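You operate a simulated robot arm through the tools that you are given. There is no shell and no other tool.

The job below is to be done with a simulated robot arm. You get a single attempt, and the scene is never put back.

JOB
Soak the green soak cartridge till the soak screen reads done.
Fine: stand it in the bath well, press the largest pod, then the smallest; drain it on the bath rack. Set down upright: what you pick out.

It is judged by the outcome, as a careful person would: the job done as asked, and still so three seconds after it is handed in. It fails if anything else is knocked over, pushed out of place, dropped, spilled or broken.

ROBOT AND FRAMES
A 7-joint arm with a three-finger gripper, fixed in place. Base frame: the origin is at the foot of the arm, x ahead of it, y to its left, z up; the work surface is at about z = 790. Readings come in mm, degrees, newtons and seconds.
Its first joint turns from -166.0 to 166.0 degrees. Payload 2.69 kg.
The tool frame sits at the grasp point between the pads (the TCP): z along the fingers, y along the line on which they close. The tips reach 30 mm beyond it. The gripper opens to 128 mm. The gripper's body begins 117 mm behind the TCP.
Orientation is that of the tool frame in the base frame, as a unit quaternion [x, y, z, w]. With the fingers straight down and closing along the base's y, the tool's x points along the base's -x, its y along +y and its z along -z.

CONTROLS
- The arm moves only by the tool jog_arm. Its argument "series" is one flat list of numbers, 7 for each row, row after row: the opening, from 0 (shut) to 1 (fully open), then the shift along the base's x, y, z in mm, then the turn, a rotation vector about the base's x, y, z in degrees. In form: [claw, x, y, z, rx, ry, rz, claw, x, y, z, rx, ry, rz, ...]. A call has 1 to 20 rows; each row is the pose to reach, as a shift and turn from the pose commanded when the call began. Rows are played at 5 a second. More than 50 mm and 8.6 degrees between two rows, or a gripper value outside its range, and nothing of the call is played. A pose out of reach is approached as far as the arm can. The call stops where the force on the tool passes 40 N (or 10 N more than at its start, if that is more) or the arm is blocked; 0.2 s more then pass. The fingers move at their own pace and stop on an object; they squeeze with about 38 N. The grip force told is the motor's: it shows also when the fingers shut on nothing. Time passes only in rows, and 0.2 s behind the last, so rows that repeat a pose let the fingers close. It gives the time, the measured TCP pose, the force on the tool (base axes), the opening and the grip force at its end, in the units of the frame above (readings bear some noise), with the torque about the TCP (base axes, N m) and any sound that the robot's microphone picked up, and new pictures: "show" is both (left out), scene, wrist or none.
- Cameras (640 x 400 px; columns grow to the right, rows downward): "scene" is fixed at [218.5, -500.1, 1525]; the picture's right is [0.86, -0.50, 0.00], its down [-0.30, -0.51, -0.81] and it looks along [0.41, 0.70, -0.59] (base axes); focal length 322 px, centre (320, 200). "wrist" rides on the gripper at [58, 54, -131] in the tool frame; the picture's right is [-0.68, 0.74, 0.00], its down [-0.62, -0.57, -0.55] and it looks along [-0.40, -0.37, 0.84] (tool axes); focal length 234 px, centre (320, 200). There is no depth. A picture from a camera that has moved, and an enlarged one, comes with that camera's place and axes in the base frame and with its lens.
- move_column(by): slides the trunk up (or, below 0, down) by that many mm; the arm rides with it, the base frame stays. It gives what a move gives, with no picture.
- enlarge(camera, box): a new picture of the part [left, top, right, bottom] of that camera's present view, enlarged. The clock stands still meanwhile.
- finish_job(): hands the job in; it is judged then, once.

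Nothing tells you positions but the pictures and the camera data. Unless the task says otherwise, let go and move clear before handing in.

The tools are called after "Call:" as name(argument=value, ...) on one line, values as JSON. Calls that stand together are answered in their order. jog_arm: Moves the arm, as the interface text tells. Its arguments: {"type":"object","properties":{"series":{"type":"array","items":{"type":"number"}},"show":{"type":"string","enum":["both","scene","wrist","none"]}},"required":["series"]} The other tools are called the same way: move_column (by) slides the trunk up or down; enlarge (camera, box) takes an enlarged picture of a part of a camera's view; finish_job () hands the job in.

At the start:

```text
time: 0.0
position: [439.9, 444.0, 1020.7]
tcp_rot: [0.0, 1.0, -0.001, 0.0]
ft_force: [0.2, -0.9, -0.2]
moment: [-0.02, 0.01, 0.01]
finger_gap: 127.9
grip_force: 0.0
trunk travel left (down, up): [-150.0, 200.0]
```

scene: 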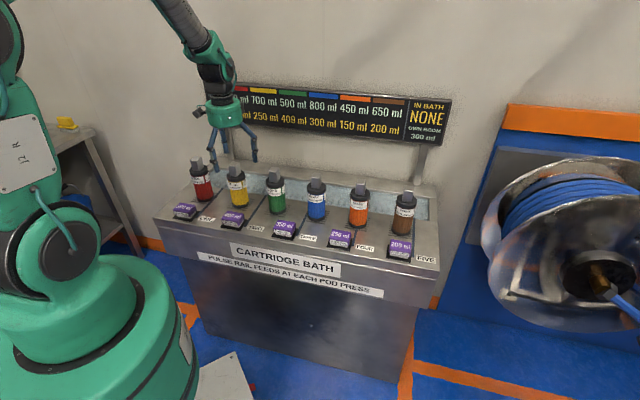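
wrist: 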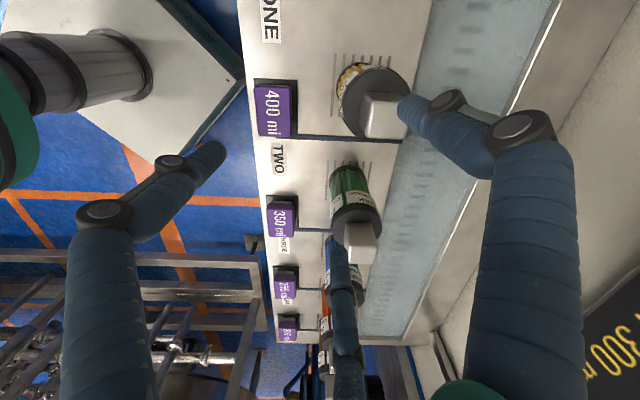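

I see a cartridge bath bench with six coloured cartridges, pods with ml labels in front of them, and a display panel behind. I'll enlarge several regions to read the details before moving.

Call:
enlarge(camera="scene", box=[220, 70, 460, 160])

Call:
enlarge(camera="scene", box=[150, 140, 310, 240])

Call:
enlarge(camera="scene", box=[290, 160, 450, 260])

Call:
enlarge(camera="scene", box=[150, 200, 450, 390])

Call:
enlarge(camera="wrist", box=[240, 0, 560, 200])

Call:
enlarge(camera="wrist", box=[240, 200, 560, 400])

```text
2.67 times, centred on (340, 115) of scene
camera zoom: at [218.5, -500.1, 1525.0], right [0.86, -0.5, 0.0], down [-0.3, -0.51, -0.81], along [0.41, 0.7, -0.59], focal length 858 px, centre (267, 427)
```

zoom: 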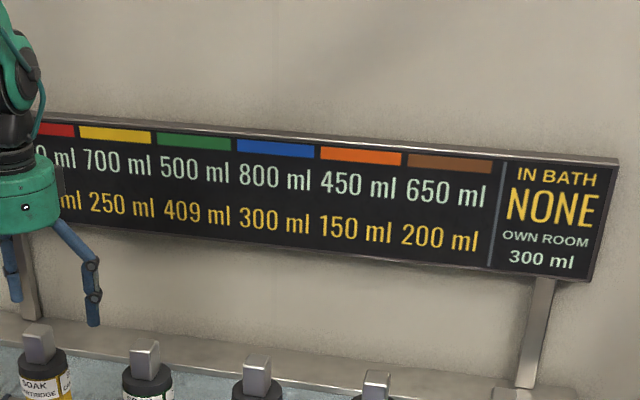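

```text
4.00 times, centred on (230, 190) of scene
camera zoom: at [218.5, -500.1, 1525.0], right [0.86, -0.5, 0.0], down [-0.3, -0.51, -0.81], along [0.41, 0.7, -0.59], focal length 1287 px, centre (680, 240)
```

zoom: 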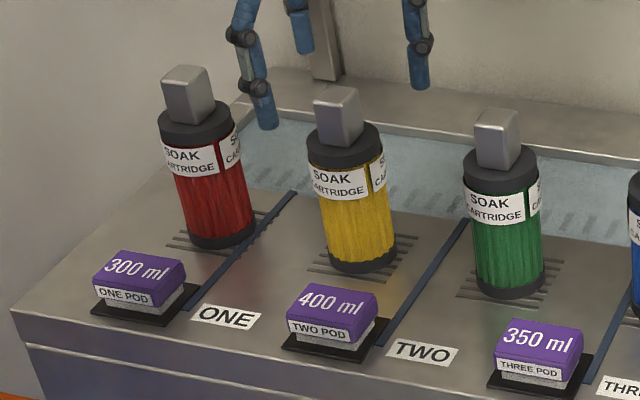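

```text
4.00 times, centred on (370, 210) of scene
camera zoom: at [218.5, -500.1, 1525.0], right [0.86, -0.5, 0.0], down [-0.3, -0.51, -0.81], along [0.41, 0.7, -0.59], focal length 1287 px, centre (120, 160)
```

zoom: 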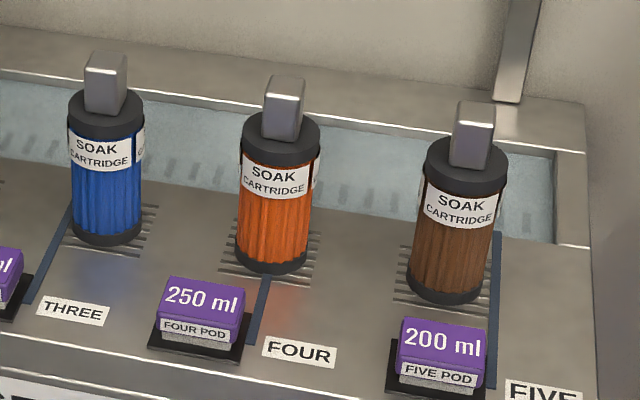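

```text
2.11 times, centred on (300, 295) of scene
camera zoom: at [218.5, -500.1, 1525.0], right [0.86, -0.5, 0.0], down [-0.3, -0.51, -0.81], along [0.41, 0.7, -0.59], focal length 678 px, centre (362, 0)
```

zoom: 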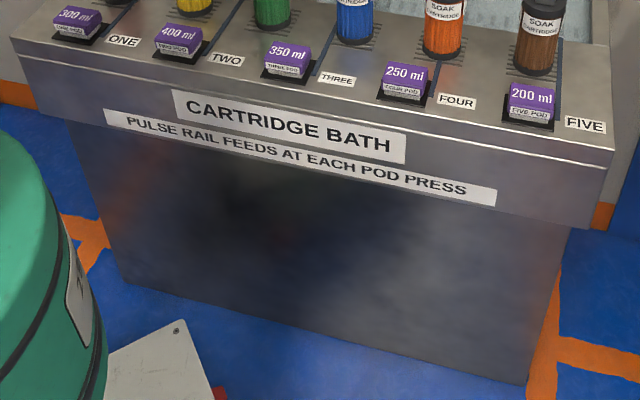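

```text
2.00 times, centred on (400, 100) of wrist
camera zoom: at [381.4, 498.2, 1151.7], right [0.68, 0.74, 0.0], down [0.62, -0.57, 0.55], along [0.4, -0.37, -0.84], focal length 468 px, centre (160, 400)
```

zoom: 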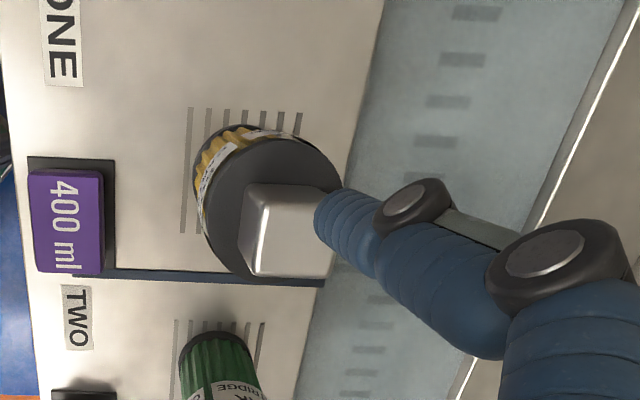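

```text
2.00 times, centred on (400, 300) of wrist
camera zoom: at [381.4, 498.2, 1151.7], right [0.68, 0.74, 0.0], down [0.62, -0.57, 0.55], along [0.4, -0.37, -0.84], focal length 468 px, centre (160, 0)
```

zoom: 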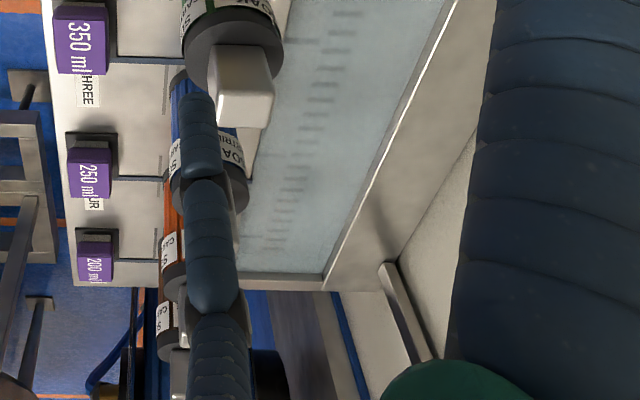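

The screen has two rows of numbers per colour and an "IN BATH NONE / OWN ROOM 300 ml" box. I'll read it closely, and look at the trough and the slotted rack.

Call:
enlarge(camera="scene", box=[230, 85, 330, 148])

Call:
enlarge(camera="scene", box=[330, 85, 450, 160])

Call:
enlarge(camera="scene", box=[240, 160, 340, 222])

Call:
enlarge(camera="wrist", box=[320, 0, 560, 150])

Call:
enlarge(camera="wrist", box=[250, 170, 440, 290])

```text
6.35 times, centred on (280, 116) of scene
camera zoom: at [218.5, -500.1, 1525.0], right [0.86, -0.5, 0.0], down [-0.3, -0.51, -0.81], along [0.41, 0.7, -0.59], focal length 2043 px, centre (574, 730)
```

zoom: 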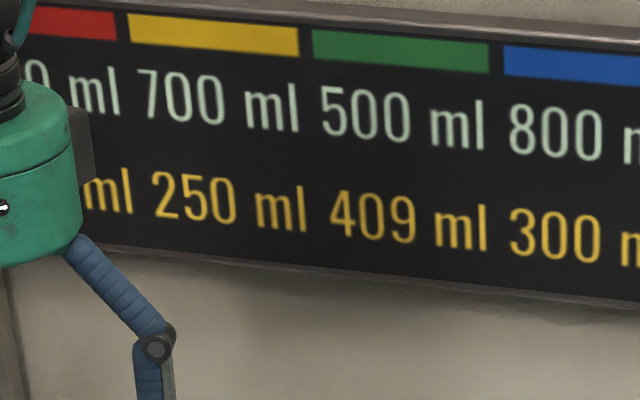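

```text
5.33 times, centred on (390, 122) of scene
camera zoom: at [218.5, -500.1, 1525.0], right [0.86, -0.5, 0.0], down [-0.3, -0.51, -0.81], along [0.41, 0.7, -0.59], focal length 1716 px, centre (-53, 613)
```

zoom: 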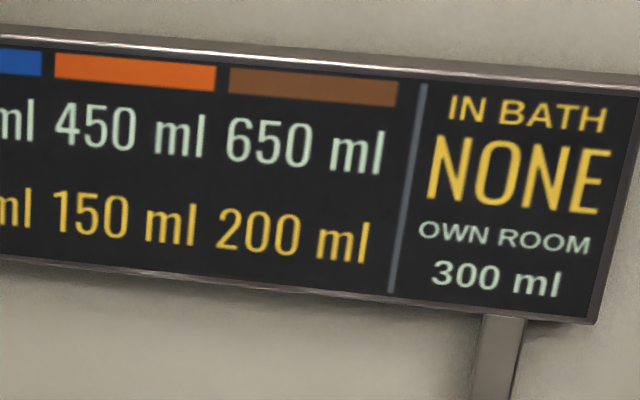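

```text
6.40 times, centred on (290, 191) of scene
camera zoom: at [218.5, -500.1, 1525.0], right [0.86, -0.5, 0.0], down [-0.3, -0.51, -0.81], along [0.41, 0.7, -0.59], focal length 2060 px, centre (512, 258)
```

zoom: 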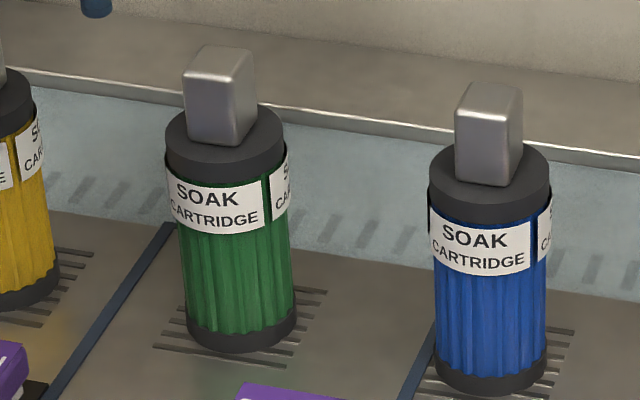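

```text
2.67 times, centred on (440, 75) of wrist
camera zoom: at [381.4, 498.2, 1151.7], right [0.68, 0.74, 0.0], down [0.62, -0.57, 0.55], along [0.4, -0.37, -0.84], focal length 624 px, centre (0, 533)
```

zoom: 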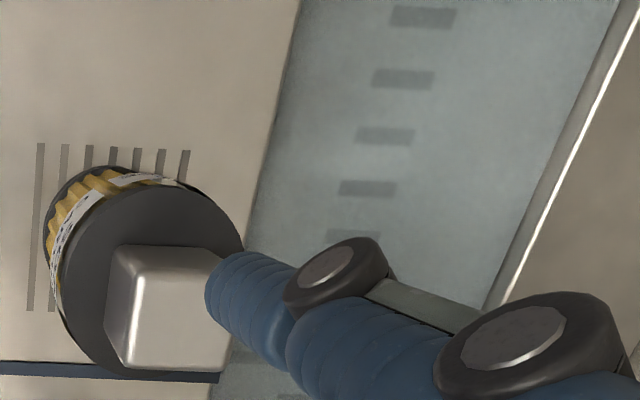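

```text
3.33 times, centred on (345, 230) of wrist
camera zoom: at [381.4, 498.2, 1151.7], right [0.68, 0.74, 0.0], down [0.62, -0.57, 0.55], along [0.4, -0.37, -0.84], focal length 781 px, centre (237, 100)
```

zoom: 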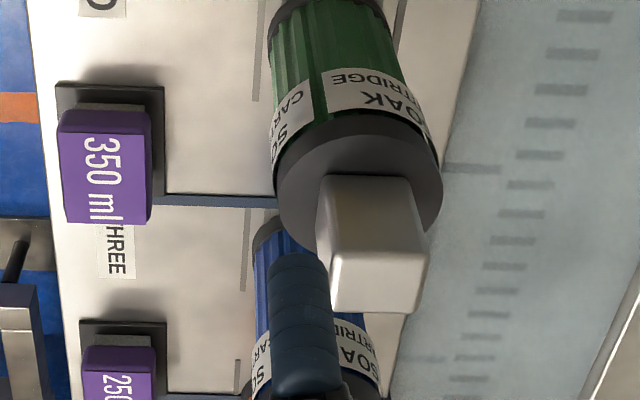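

The six cartridges stand on slotted patches along a bench that runs about -45° in x-y. I put green at about (568, 407), with a grey handle up to z≈960, and the trough (well) behind it, centred at about depth x+y≈1168. I'll lift, turn the gripper to line up with the bench, and hover over green for a closer look.

Call:
jog_arm(series=[1, 0, 0, 30, 0, 0, 0, 1, 20, -7, 60, 0, 0, 7, 1, 40, -14, 80, 0, 0, 14, 1, 60, -22, 80, 0, 0, 21, 1, 80, -29, 80, 0, 0, 28, 1, 100, -37, 80, 0, 0, 35, 1, 120, -44, 80, 0, 0, 42, 1, 120, -44, 80, 0, 0, 45])

```text
time: 1.8
position: [561.0, 399.2, 1101.1]
tcp_rot: [-0.383, 0.924, -0.001, 0.0]
ft_force: [0.3, -0.2, -1.2]
moment: [0.01, 0.04, -0.01]
finger_gap: 127.7
grip_force: 0.0
trunk travel left (down, up): [-150.0, 200.0]
camera wrist: at [481.4, 396.7, 1231.5], right [-0.04, 1.0, 0.0], down [0.84, 0.04, 0.55], along [0.55, 0.02, -0.84], focal length 234 px, centre (320, 200)
```

scene: 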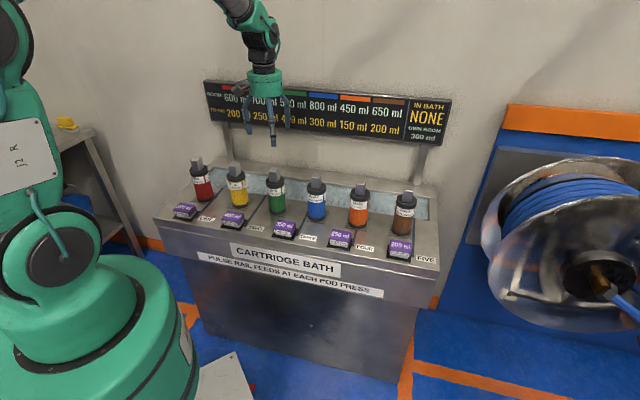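
wrist: 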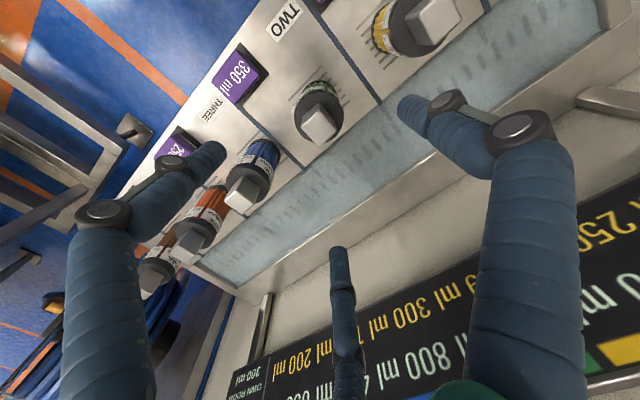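

The whole left part of the screen now shows, including the row labels. I'll enlarge it, along with the gripper and the area below it.

Call:
enlarge(camera="scene", box=[200, 70, 320, 145])

Call:
enlarge(camera="wrist", box=[200, 40, 440, 190])

Call:
enlarge(camera="scene", box=[215, 50, 315, 150])

Call:
enlarge(camera="wrist", box=[240, 60, 400, 160])

```text
5.33 times, centred on (260, 108) of scene
camera zoom: at [218.5, -500.1, 1525.0], right [0.86, -0.5, 0.0], down [-0.3, -0.51, -0.81], along [0.41, 0.7, -0.59], focal length 1716 px, centre (640, 693)
```

zoom: 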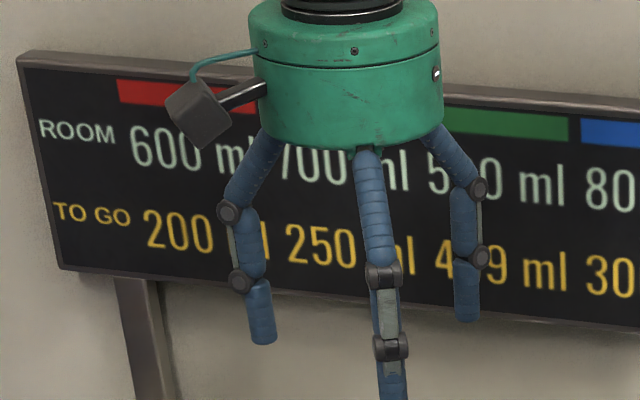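

```text
2.67 times, centred on (320, 115) of wrist
camera zoom: at [481.4, 396.7, 1231.5], right [-0.04, 1.0, 0.0], down [0.84, 0.04, 0.55], along [0.55, 0.02, -0.84], focal length 624 px, centre (320, 427)
```

zoom: 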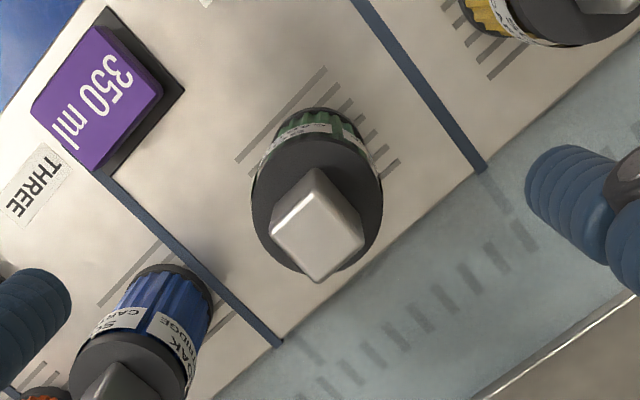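

```text
4.00 times, centred on (265, 100) of scene
camera zoom: at [218.5, -500.1, 1525.0], right [0.86, -0.5, 0.0], down [-0.3, -0.51, -0.81], along [0.41, 0.7, -0.59], focal length 1287 px, centre (540, 600)
```

zoom: 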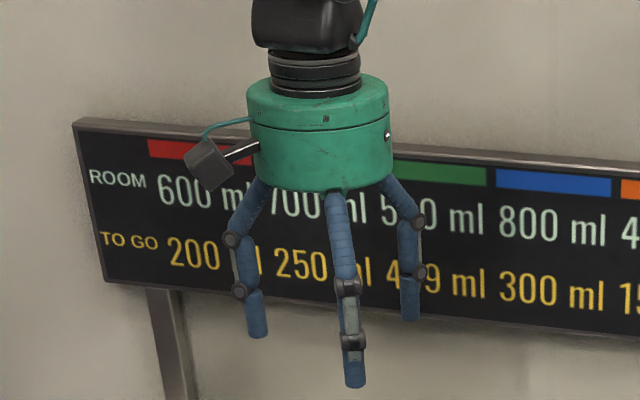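

```text
4.00 times, centred on (320, 110) of wrist
camera zoom: at [481.4, 396.7, 1231.5], right [-0.04, 1.0, 0.0], down [0.84, 0.04, 0.55], along [0.55, 0.02, -0.84], focal length 937 px, centre (320, 560)
```

zoom: 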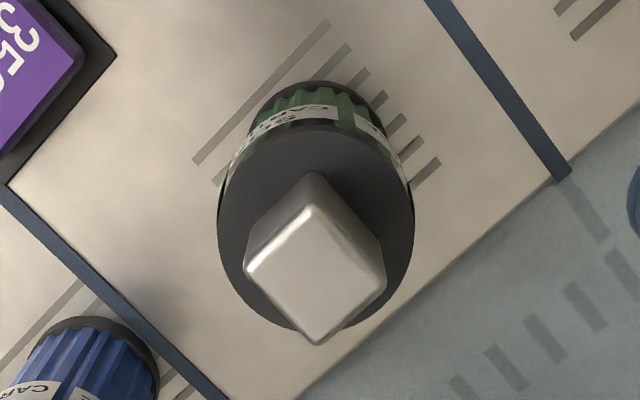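

The labels read ROOM over TO GO, so green shows room 500 and to go 409, and the bath's own room is 300. I put green's square 30 mm handle, aligned with the bench, at about (559, 398), just under the gripper. I'll go part of the way down and measure again.

Call:
jog_arm(series=[1, 0, 0, -30, 0, 0, 0, 1, -1, -1, -60, 0, 0, 0, 1, -1, -1, -85, 0, 0, 0, 1, -1, -1, -85, 0, 0, 0])

```text
time: 2.8
position: [561.1, 398.5, 1013.9]
tcp_rot: [-0.383, 0.924, 0.0, 0.001]
ft_force: [-0.1, 0.5, -0.7]
moment: [0.0, 0.05, 0.05]
finger_gap: 128.0
grip_force: 0.0
trunk travel left (down, up): [-150.0, 200.0]
camera wrist: at [480.3, 396.4, 1145.4], right [-0.04, 1.0, 0.0], down [0.84, 0.04, 0.55], along [0.55, 0.02, -0.84], focal length 234 px, centre (320, 200)
```

scene: 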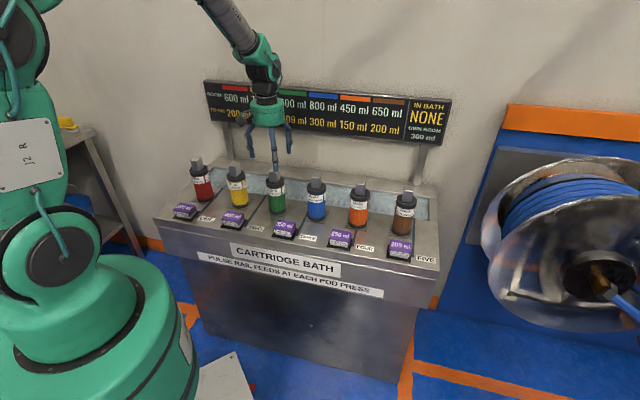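
wrist: 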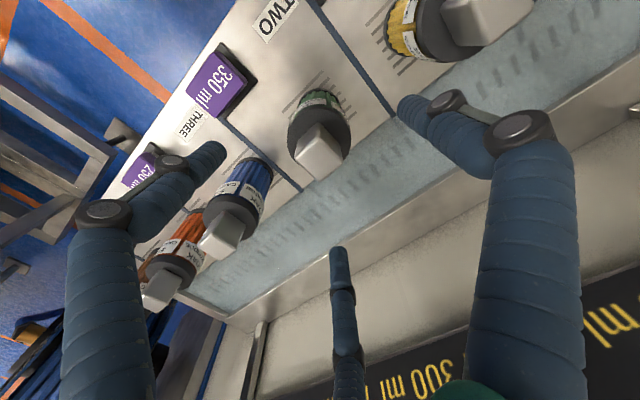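

Call:
enlarge(camera="wrist", box=[240, 70, 400, 190])

Call:
enlarge(camera="scene", box=[230, 110, 350, 220])

```text
3.33 times, centred on (320, 130) of wrist
camera zoom: at [480.3, 396.4, 1145.4], right [-0.04, 1.0, 0.0], down [0.84, 0.04, 0.55], along [0.55, 0.02, -0.84], focal length 781 px, centre (320, 433)
```

zoom: 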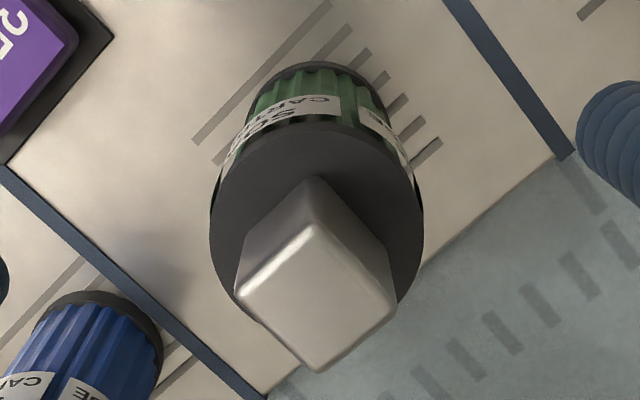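

```text
3.64 times, centred on (290, 165) of scene
camera zoom: at [218.5, -500.1, 1525.0], right [0.86, -0.5, 0.0], down [-0.3, -0.51, -0.81], along [0.41, 0.7, -0.59], focal length 1170 px, centre (429, 327)
```

zoom: 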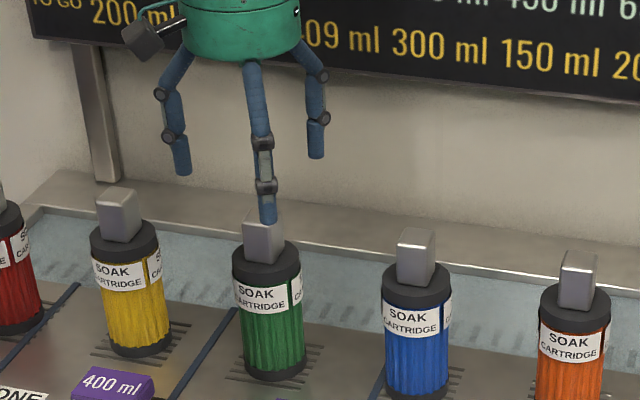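

The handle spans z≈927 to 964, and the gripper is within about 1 mm of its axis. I'll go down so the fingertips stop just above the cap, then check before closing.

Call:
jog_arm(series=[1, -0.5, -1, -20, 0, 0, 0, 0.7, -0.5, -1, -40, 0, 0, 0, 0.6, -0.5, -1, -52, 0, 0, 0, 0.6, -0.5, -1, -52, 0, 0, 0])

```text
time: 3.8
position: [558.8, 398.3, 962.3]
tcp_rot: [-0.382, 0.924, 0.0, 0.0]
ft_force: [0.3, -0.6, -0.5]
moment: [0.01, -0.02, 0.0]
finger_gap: 77.1
grip_force: 0.0
trunk travel left (down, up): [-150.0, 200.0]
camera wrist: at [480.0, 395.7, 1093.9], right [-0.04, 1.0, 0.0], down [0.84, 0.04, 0.55], along [0.55, 0.02, -0.84], focal length 234 px, centre (320, 200)
```

scene: 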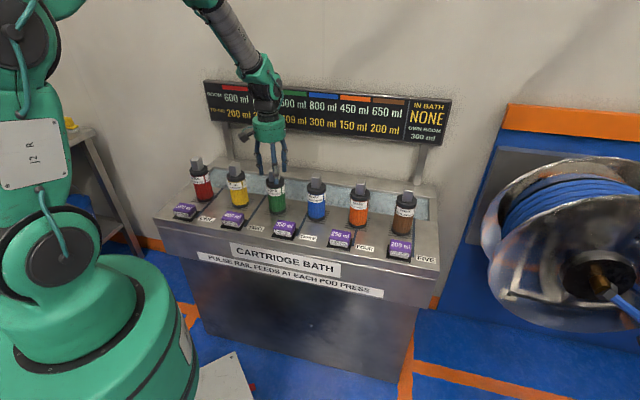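
wrist: 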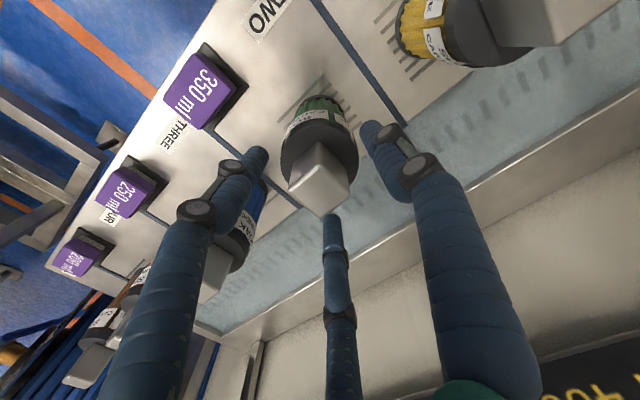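

The handle is centred between the fingers and there is no contact. Closing now.

Call:
jog_arm(series=[0.4, 0, 0, 0, 0, 0, 0, 0.2, 0, 0, 0, 0, 0, 0, 0, 0, 0, 0, 0, 0, 0, 0, 0, 0, 0, 0, 0, 0, 0, 0, 0, 0, 0, 0, 0])

Call:
enlarge(camera="wrist", box=[220, 60, 440, 260])

Call:
enlarge(camera="scene", box=[230, 110, 350, 220])

```text
time: 5.0
position: [558.6, 398.8, 962.8]
tcp_rot: [-0.383, 0.924, 0.0, -0.001]
ft_force: [0.6, 0.3, -1.5]
moment: [0.06, -0.05, 0.0]
finger_gap: 40.2
grip_force: 37.7
trunk travel left (down, up): [-150.0, 200.0]
camera wrist: at [479.9, 395.6, 1093.9], right [-0.04, 1.0, 0.0], down [0.84, 0.04, 0.55], along [0.55, 0.02, -0.84], focal length 234 px, centre (320, 200)
```

scene: 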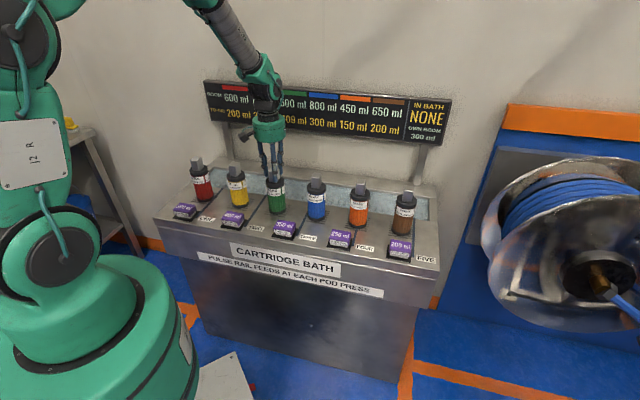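
wrist: 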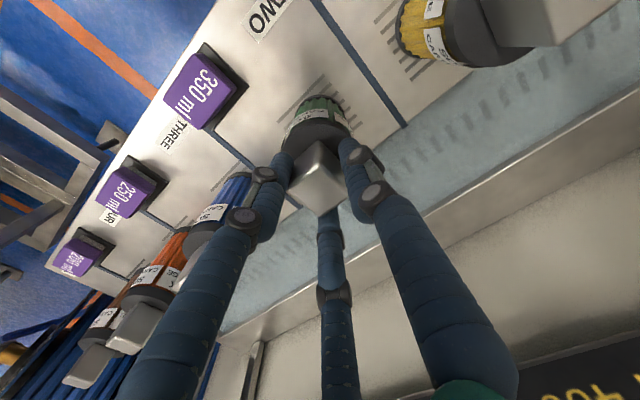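

```text
2.00 times, centred on (330, 160) of wrist
camera zoom: at [479.9, 395.6, 1093.9], right [-0.04, 1.0, 0.0], down [0.84, 0.04, 0.55], along [0.55, 0.02, -0.84], focal length 468 px, centre (300, 280)
```

zoom: 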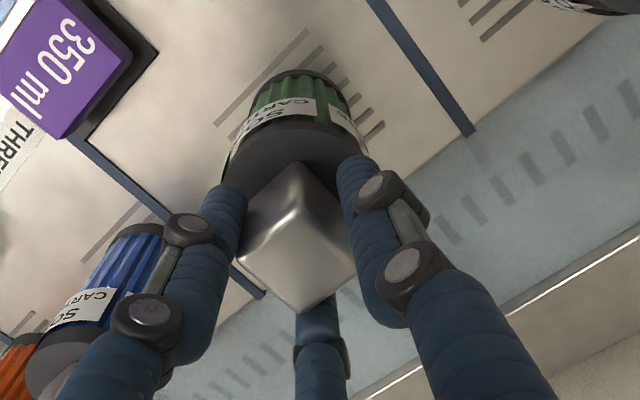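

```text
3.64 times, centred on (290, 165) of scene
camera zoom: at [218.5, -500.1, 1525.0], right [0.86, -0.5, 0.0], down [-0.3, -0.51, -0.81], along [0.41, 0.7, -0.59], focal length 1170 px, centre (429, 327)
```

zoom: 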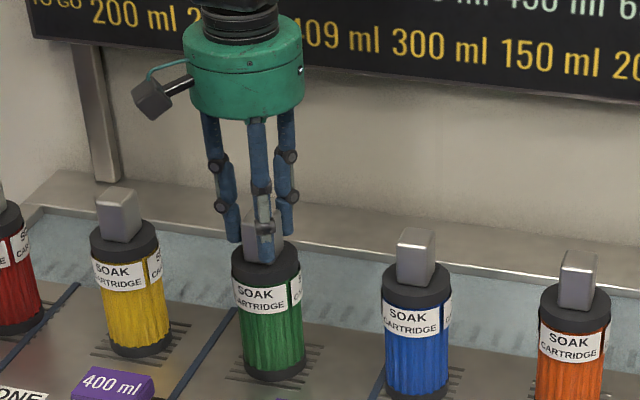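

The fingers stopped at a 40 mm gap with full grip force, and in both views they touch the handle. I'll lift a little and check that the cartridge comes along securely.

Call:
jog_arm(series=[0, 0, 0, 4, 0, 0, 0, 0, 0, 0, 10, 0, 0, 0, 0, 0, 0, 15, 0, 0, 0, 0, 0, 0, 15, 0, 0, 0])

Call:
enlarge(camera="scene", box=[230, 110, 350, 220])

Call:
enlarge(camera="wrist", box=[220, 60, 440, 260])

```text
time: 6.0
position: [558.5, 399.0, 977.9]
tcp_rot: [-0.383, 0.924, 0.001, 0.0]
ft_force: [0.1, 0.3, -2.8]
moment: [0.04, 0.0, -0.01]
finger_gap: 40.1
grip_force: 37.9
trunk travel left (down, up): [-150.0, 200.0]
camera wrist: at [479.4, 395.4, 1109.7], right [-0.04, 1.0, 0.0], down [0.84, 0.04, 0.55], along [0.55, 0.02, -0.84], focal length 234 px, centre (320, 200)
```

scene: 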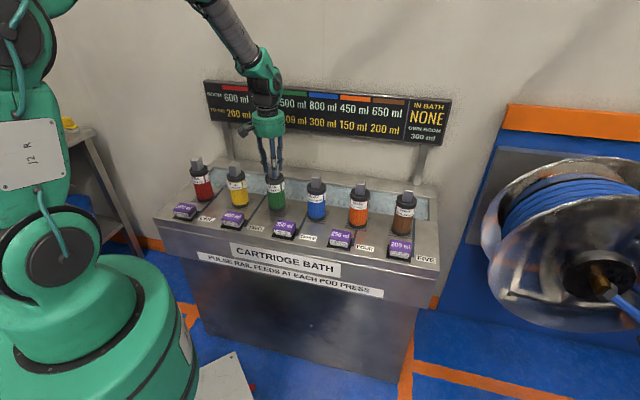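
wrist: 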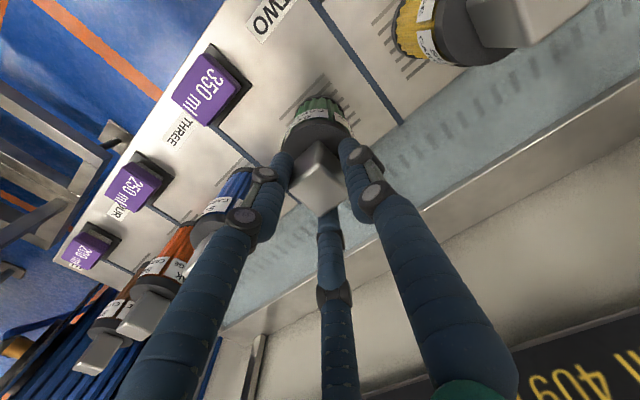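

```text
3.64 times, centred on (290, 165) of scene
camera zoom: at [218.5, -500.1, 1525.0], right [0.86, -0.5, 0.0], down [-0.3, -0.51, -0.81], along [0.41, 0.7, -0.59], focal length 1170 px, centre (429, 327)
```

zoom: 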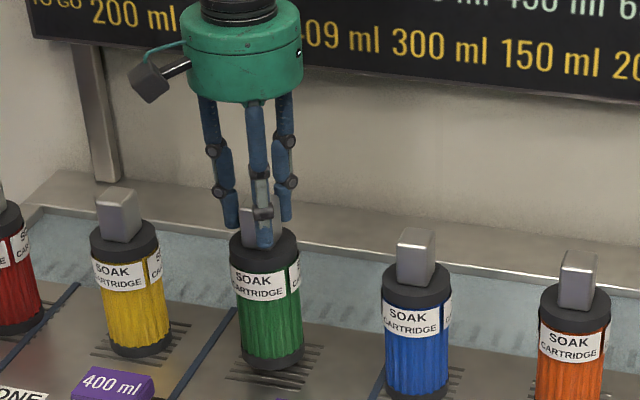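

```text
2.00 times, centred on (330, 160) of wrist
camera zoom: at [479.4, 395.4, 1109.7], right [-0.04, 1.0, 0.0], down [0.84, 0.04, 0.55], along [0.55, 0.02, -0.84], focal length 468 px, centre (300, 280)
```

zoom: 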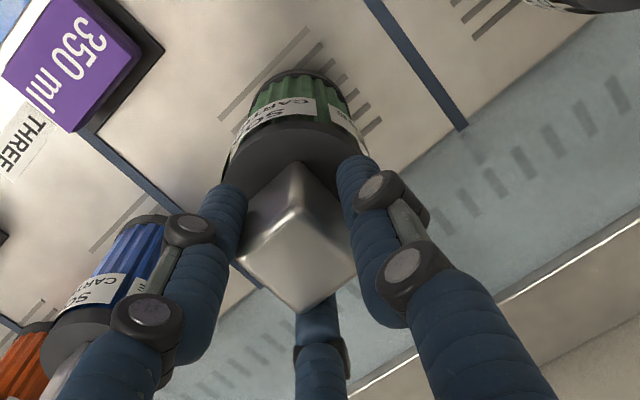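

Green lifts cleanly and stays upright, weighing about 2 N. The well runs from depth 750 to 899 mm, with its floor near z≈763. I'll raise green and carry it straight back over the middle of the well, to about (662, 502).

Call:
jog_arm(series=[0, 0, 0, 10, 0, 0, 0, 0, 0, 0, 20, 0, 0, 0, 0, 0, 0, 30, 0, 0, 0, 0, 13, 13, 30, 0, 0, 0, 0, 28, 28, 30, 0, 0, 0, 0, 43, 43, 30, 0, 0, 0, 0, 58, 58, 30, 0, 0, 0, 0, 73, 73, 30, 0, 0, 0, 0, 88, 88, 30, 0, 0, 0, 0, 98, 98, 30, 0, 0, 0, 0, 103.5, 103.5, 30, 0, 0, 0, 0, 103.5, 103.5, 30, 0, 0, 0])

Call:
enlarge(camera="scene", box=[240, 110, 360, 220])

Call:
enlarge(camera="wrist", box=[220, 40, 440, 240])

```text
time: 8.6
position: [659.9, 501.9, 1009.8]
tcp_rot: [-0.382, 0.924, 0.0, 0.0]
ft_force: [-0.7, -1.0, -2.3]
moment: [0.02, 0.01, 0.01]
finger_gap: 39.8
grip_force: 37.8
trunk travel left (down, up): [-150.0, 200.0]
camera wrist: at [581.5, 499.8, 1140.4], right [-0.04, 1.0, 0.0], down [0.84, 0.04, 0.55], along [0.55, 0.02, -0.84], focal length 234 px, centre (320, 200)
```

scene: 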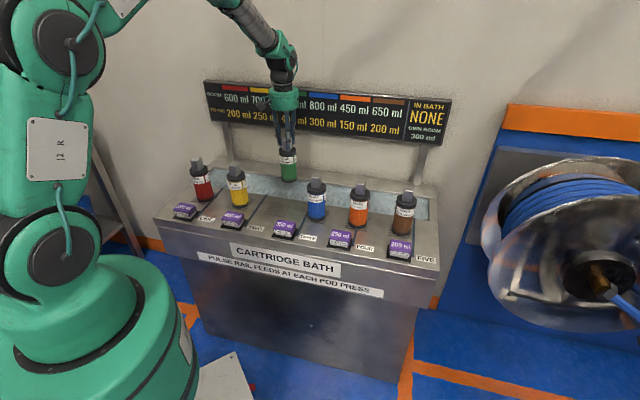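
wrist: 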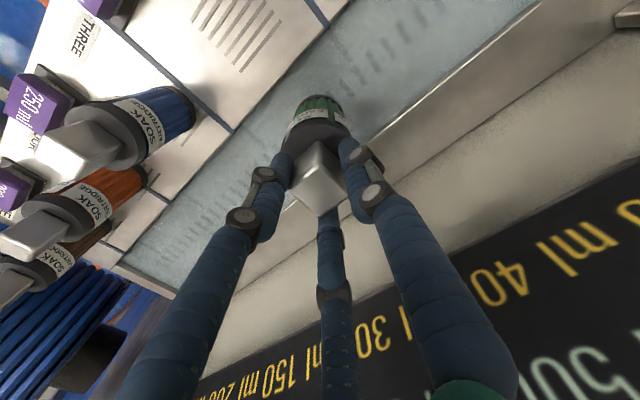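

```text
3.64 times, centred on (300, 165) of scene
camera zoom: at [218.5, -500.1, 1525.0], right [0.86, -0.5, 0.0], down [-0.3, -0.51, -0.81], along [0.41, 0.7, -0.59], focal length 1170 px, centre (393, 327)
```

zoom: 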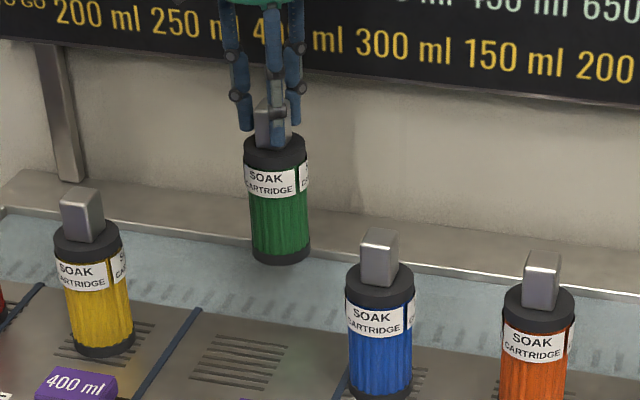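

```text
2.00 times, centred on (330, 140) of wrist
camera zoom: at [581.5, 499.8, 1140.4], right [-0.04, 1.0, 0.0], down [0.84, 0.04, 0.55], along [0.55, 0.02, -0.84], focal length 468 px, centre (300, 320)
```

zoom: 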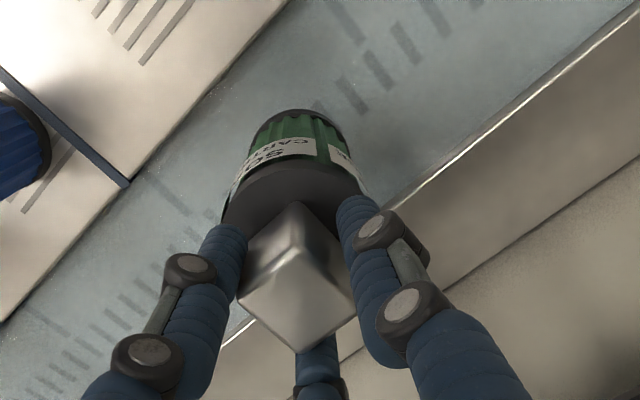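

Green hangs upright over the middle of the well, clear of both walls. I'll lower it most of the way and then feel for the floor in small steps.

Call:
jog_arm(series=[0, 0, 0, -15, 0, 0, 0, 0, 0, 0, -30, 0, 0, 0, 0, 0, 0, -45, 0, 0, 0, 0, 0, 0, -55, 0, 0, 0, 0, 0, 0, -62, 0, 0, 0, 0, 0, 0, -62, 0, 0, 0])

Call:
enlarge(camera="scene", box=[240, 120, 340, 210])

```text
time: 10.0
position: [662.2, 502.4, 945.3]
tcp_rot: [-0.383, 0.924, 0.0, 0.0]
ft_force: [-0.5, 0.9, -2.8]
moment: [0.02, -0.01, 0.02]
finger_gap: 39.9
grip_force: 37.8
trunk travel left (down, up): [-150.0, 200.0]
camera wrist: at [582.1, 498.5, 1076.7], right [-0.04, 1.0, 0.0], down [0.84, 0.04, 0.55], along [0.55, 0.02, -0.84], focal length 234 px, centre (320, 200)
```

scene: 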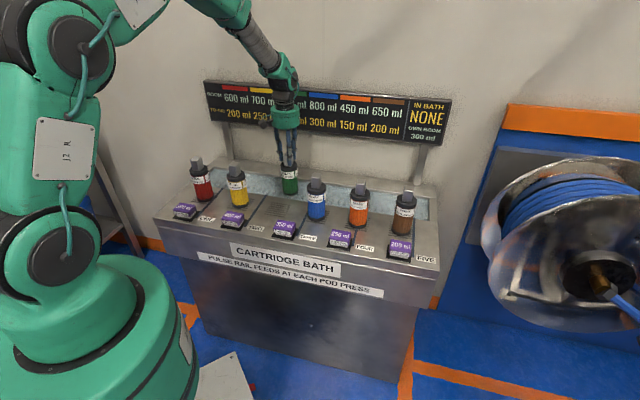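
wrist: 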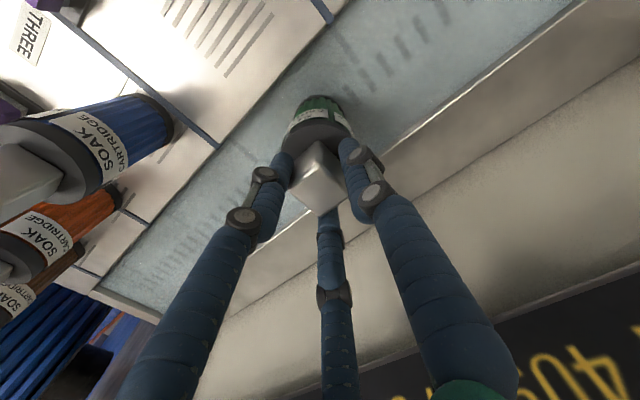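

```text
4.44 times, centred on (290, 165) of scene
camera zoom: at [218.5, -500.1, 1525.0], right [0.86, -0.5, 0.0], down [-0.3, -0.51, -0.81], along [0.41, 0.7, -0.59], focal length 1430 px, centre (453, 356)
```

zoom: 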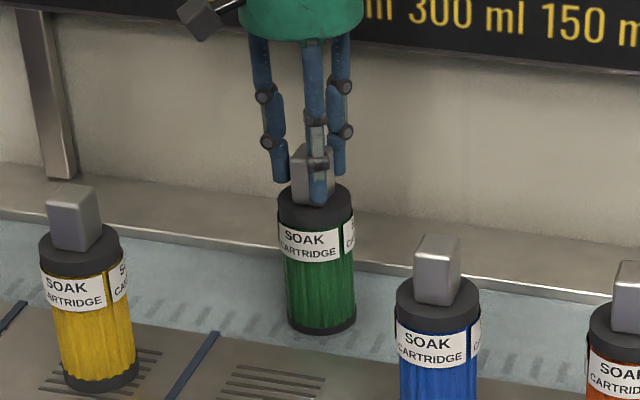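

There is no contact yet, so I'll keep lowering in small steps and watch the force.

Call:
jog_arm(series=[0, 0, 0, -3, 0, 0, 0, 0, 0, 0, -5, 0, 0, 0, 0, 0, 0, -7, 0, 0, 0, 0, 0, 0, -7, 0, 0, 0], show="none")

```text
time: 11.0
position: [661.6, 501.4, 939.5]
tcp_rot: [-0.383, 0.924, 0.0, 0.0]
ft_force: [-0.9, 0.1, -3.5]
moment: [0.02, -0.02, -0.03]
finger_gap: 40.0
grip_force: 37.1
trunk travel left (down, up): [-150.0, 200.0]
```

Call:
jog_arm(series=[0, 0, 0, -2, 0, 0, 0, 0, 0, 0, -4, 0, 0, 0, 0, 0, 0, -4, 0, 0, 0], show="none")

```text
time: 11.8
position: [662.3, 501.6, 936.1]
tcp_rot: [-0.382, 0.924, 0.0, 0.0]
ft_force: [0.2, 0.9, -1.7]
moment: [0.05, -0.02, 0.01]
finger_gap: 39.9
grip_force: 38.1
trunk travel left (down, up): [-150.0, 200.0]
```

Call:
jog_arm(series=[0, 0, 0, -2, 0, 0, 0, 0, 0, 0, -4, 0, 0, 0, 0, 0, 0, -4, 0, 0, 0], show="both")

Call:
enlarge(camera="scene", box=[240, 120, 340, 210])

```text
time: 12.6
position: [662.9, 502.9, 930.6]
tcp_rot: [-0.382, 0.924, -0.001, 0.0]
ft_force: [-1.0, 0.4, -2.8]
moment: [0.03, 0.03, 0.0]
finger_gap: 39.6
grip_force: 38.2
trunk travel left (down, up): [-150.0, 200.0]
camera wrist: at [583.3, 498.9, 1062.5], right [-0.04, 1.0, 0.0], down [0.84, 0.04, 0.55], along [0.55, 0.02, -0.84], focal length 234 px, centre (320, 200)
```

scene: 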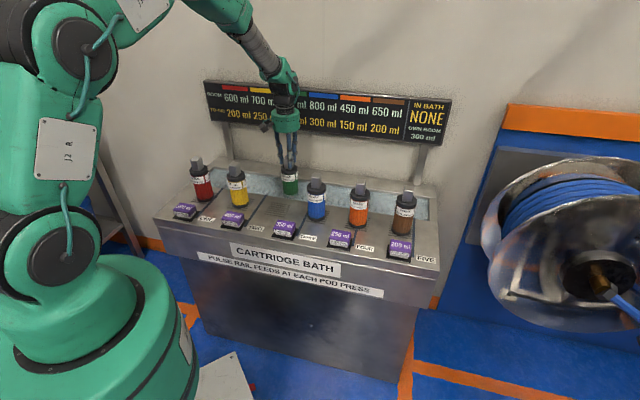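
wrist: 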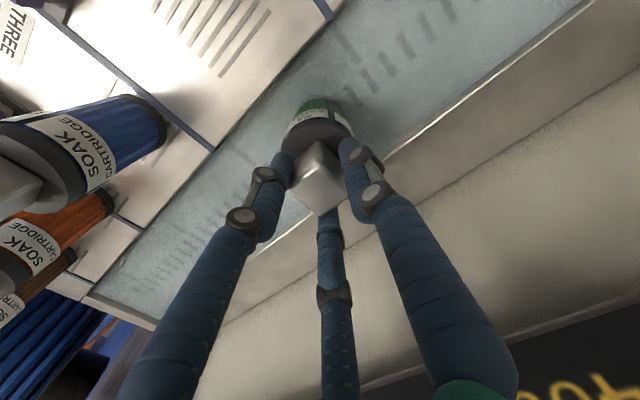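

```text
4.44 times, centred on (290, 165) of scene
camera zoom: at [218.5, -500.1, 1525.0], right [0.86, -0.5, 0.0], down [-0.3, -0.51, -0.81], along [0.41, 0.7, -0.59], focal length 1430 px, centre (453, 356)
```

zoom: 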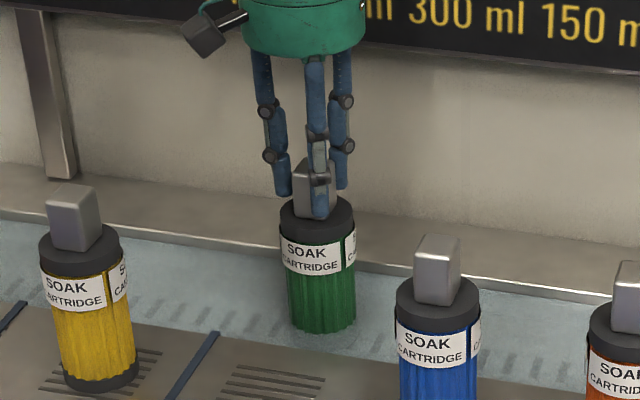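

The base has dipped below the translucent surface, so the floor is deeper than I took it to be. I'll keep lowering in small steps and watch the force.

Call:
jog_arm(series=[0, 0, 0, -3, 0, 0, 0, 0, 0, 0, -6, 0, 0, 0, 0, 0, 0, -6, 0, 0, 0], show="none")

```text
time: 13.4
position: [662.1, 502.6, 925.5]
tcp_rot: [-0.383, 0.924, 0.001, 0.0]
ft_force: [0.2, 0.9, -3.6]
moment: [0.0, 0.03, 0.01]
finger_gap: 39.5
grip_force: 37.8
trunk travel left (down, up): [-150.0, 200.0]
```

Call:
jog_arm(series=[0, 0, 0, -3, 0, 0, 0, 0, 0, 0, -6, 0, 0, 0, 0, 0, 0, -6, 0, 0, 0], show="none")

```text
time: 14.2
position: [662.9, 501.1, 923.6]
tcp_rot: [-0.383, 0.924, 0.0, 0.002]
ft_force: [-1.3, -4.8, 21.2]
moment: [-0.23, 0.21, -0.03]
finger_gap: 39.9
grip_force: 38.4
trunk travel left (down, up): [-150.0, 200.0]
```

It has contacted the floor, with 21 N upward at TCP z≈923.6. I'll back off about 3 mm to relieve the press and check that it stands upright before I release.

Call:
jog_arm(series=[0, 0, 0, 2, 0, 0, 0, 0, 0, 0, 3, 0, 0, 0, 0, 0, 0, 3, 0, 0, 0], show="both")

Call:
enlarge(camera="scene", box=[240, 120, 340, 210])

Call:
enlarge(camera="scene", box=[360, 85, 460, 150])

```text
time: 15.0
position: [661.5, 500.8, 921.5]
tcp_rot: [-0.382, 0.924, 0.0, 0.0]
ft_force: [3.1, 1.3, 9.2]
moment: [0.18, -0.39, 0.01]
finger_gap: 40.0
grip_force: 37.6
trunk travel left (down, up): [-150.0, 200.0]
camera wrist: at [582.0, 498.4, 1053.7], right [-0.04, 1.0, 0.0], down [0.84, 0.04, 0.55], along [0.55, 0.02, -0.84], focal length 234 px, centre (320, 200)
```

scene: 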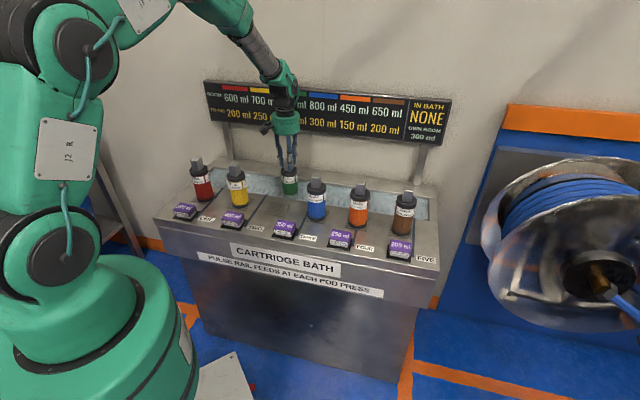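
wrist: 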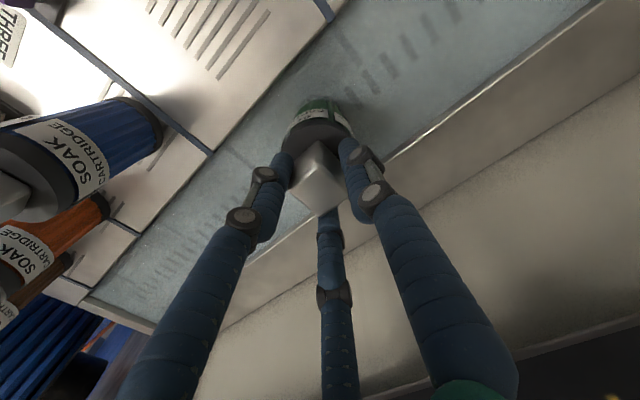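

```text
4.44 times, centred on (290, 165) of scene
camera zoom: at [218.5, -500.1, 1525.0], right [0.86, -0.5, 0.0], down [-0.3, -0.51, -0.81], along [0.41, 0.7, -0.59], focal length 1430 px, centre (453, 356)
```

zoom: 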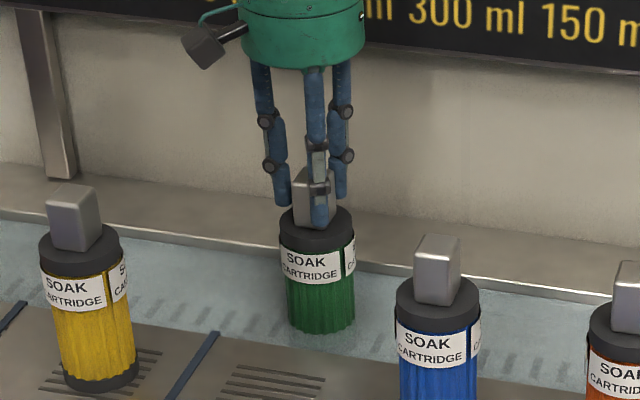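

```text
6.15 times, centred on (410, 118) of scene
camera zoom: at [218.5, -500.1, 1525.0], right [0.86, -0.5, 0.0], down [-0.3, -0.51, -0.81], along [0.41, 0.7, -0.59], focal length 1981 px, centre (-234, 708)
```

zoom: 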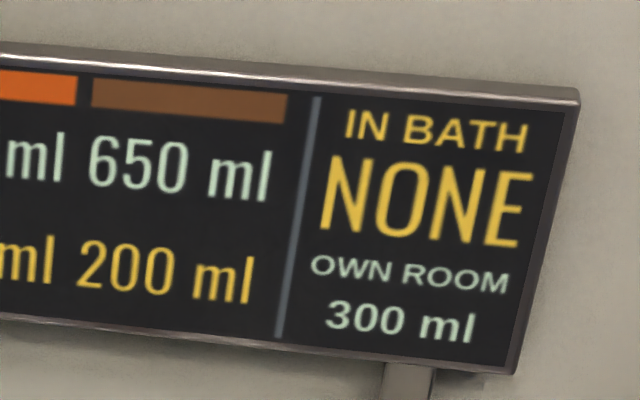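

About 9 N of press remains, so I'll ease up 1.5 mm more and then open the fingers.

Call:
jog_arm(series=[0, 0, 0, 1.5, 0, 0, 0, 0, 0, 0, 1.5, 0, 0, 0], show="none")

```text
time: 15.6
position: [660.3, 500.6, 923.4]
tcp_rot: [-0.383, 0.924, -0.001, -0.001]
ft_force: [-0.2, 0.5, -3.0]
moment: [0.0, -0.01, 0.01]
finger_gap: 40.0
grip_force: 37.6
trunk travel left (down, up): [-150.0, 200.0]
```

Call:
jog_arm(series=[0, 0, 0, -0.8, 0, 0, 0, 0.2, 0, 0, -0.8, 0, 0, 0, 0.35, 0, 0, -0.8, 0, 0, 0, 0.45, 0, 0, -0.8, 0, 0, 0, 0.55, 0, 0, -0.8, 0, 0, 0, 0.6, 0, 0, -0.8, 0, 0, 0])

Call:
enlarge(camera="scene", box=[240, 120, 340, 210])

Call:
enlarge(camera="scene", box=[360, 85, 460, 150])

```text
time: 17.0
position: [661.7, 501.4, 924.6]
tcp_rot: [-0.383, 0.924, 0.0, 0.0]
ft_force: [0.0, 0.2, -1.4]
moment: [0.04, 0.03, 0.01]
finger_gap: 76.6
grip_force: 0.0
trunk travel left (down, up): [-150.0, 200.0]
camera wrist: at [582.6, 498.8, 1055.1], right [-0.04, 1.0, 0.0], down [0.84, 0.04, 0.55], along [0.55, 0.02, -0.84], focal length 234 px, centre (320, 200)
```

scene: 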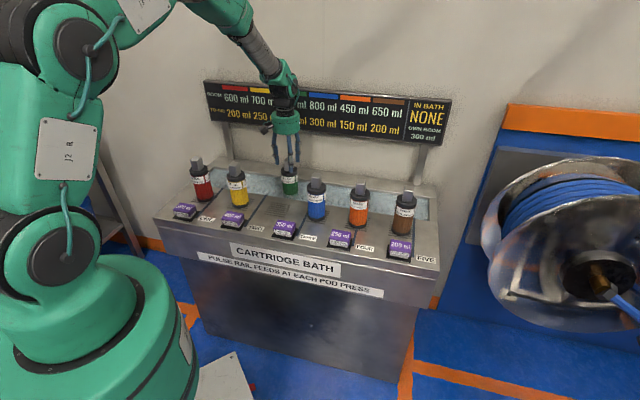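
wrist: 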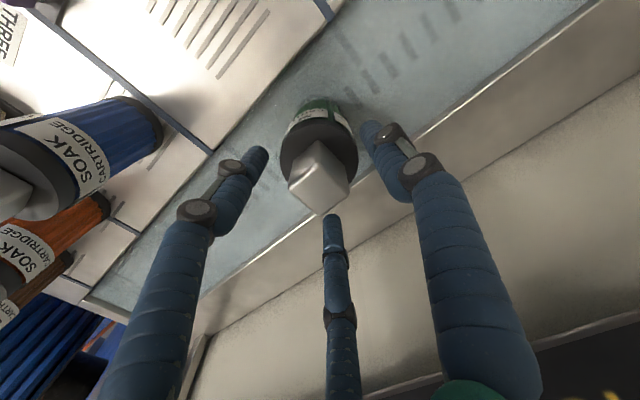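

```text
4.44 times, centred on (290, 165) of scene
camera zoom: at [218.5, -500.1, 1525.0], right [0.86, -0.5, 0.0], down [-0.3, -0.51, -0.81], along [0.41, 0.7, -0.59], focal length 1430 px, centre (453, 356)
```

zoom: 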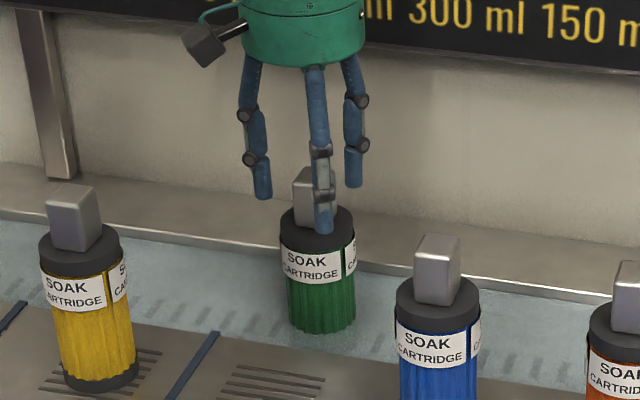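

```text
6.15 times, centred on (410, 118) of scene
camera zoom: at [218.5, -500.1, 1525.0], right [0.86, -0.5, 0.0], down [-0.3, -0.51, -0.81], along [0.41, 0.7, -0.59], focal length 1981 px, centre (-234, 708)
```

zoom: 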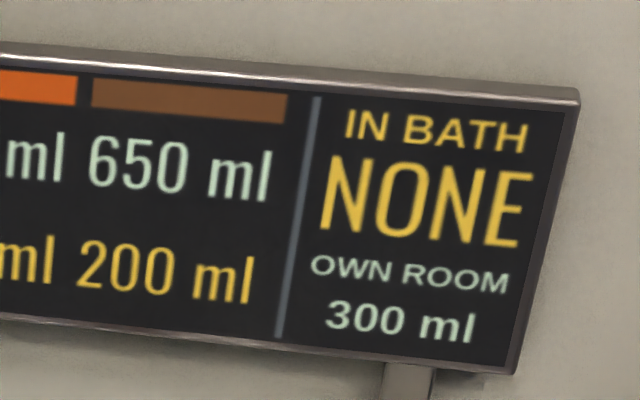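

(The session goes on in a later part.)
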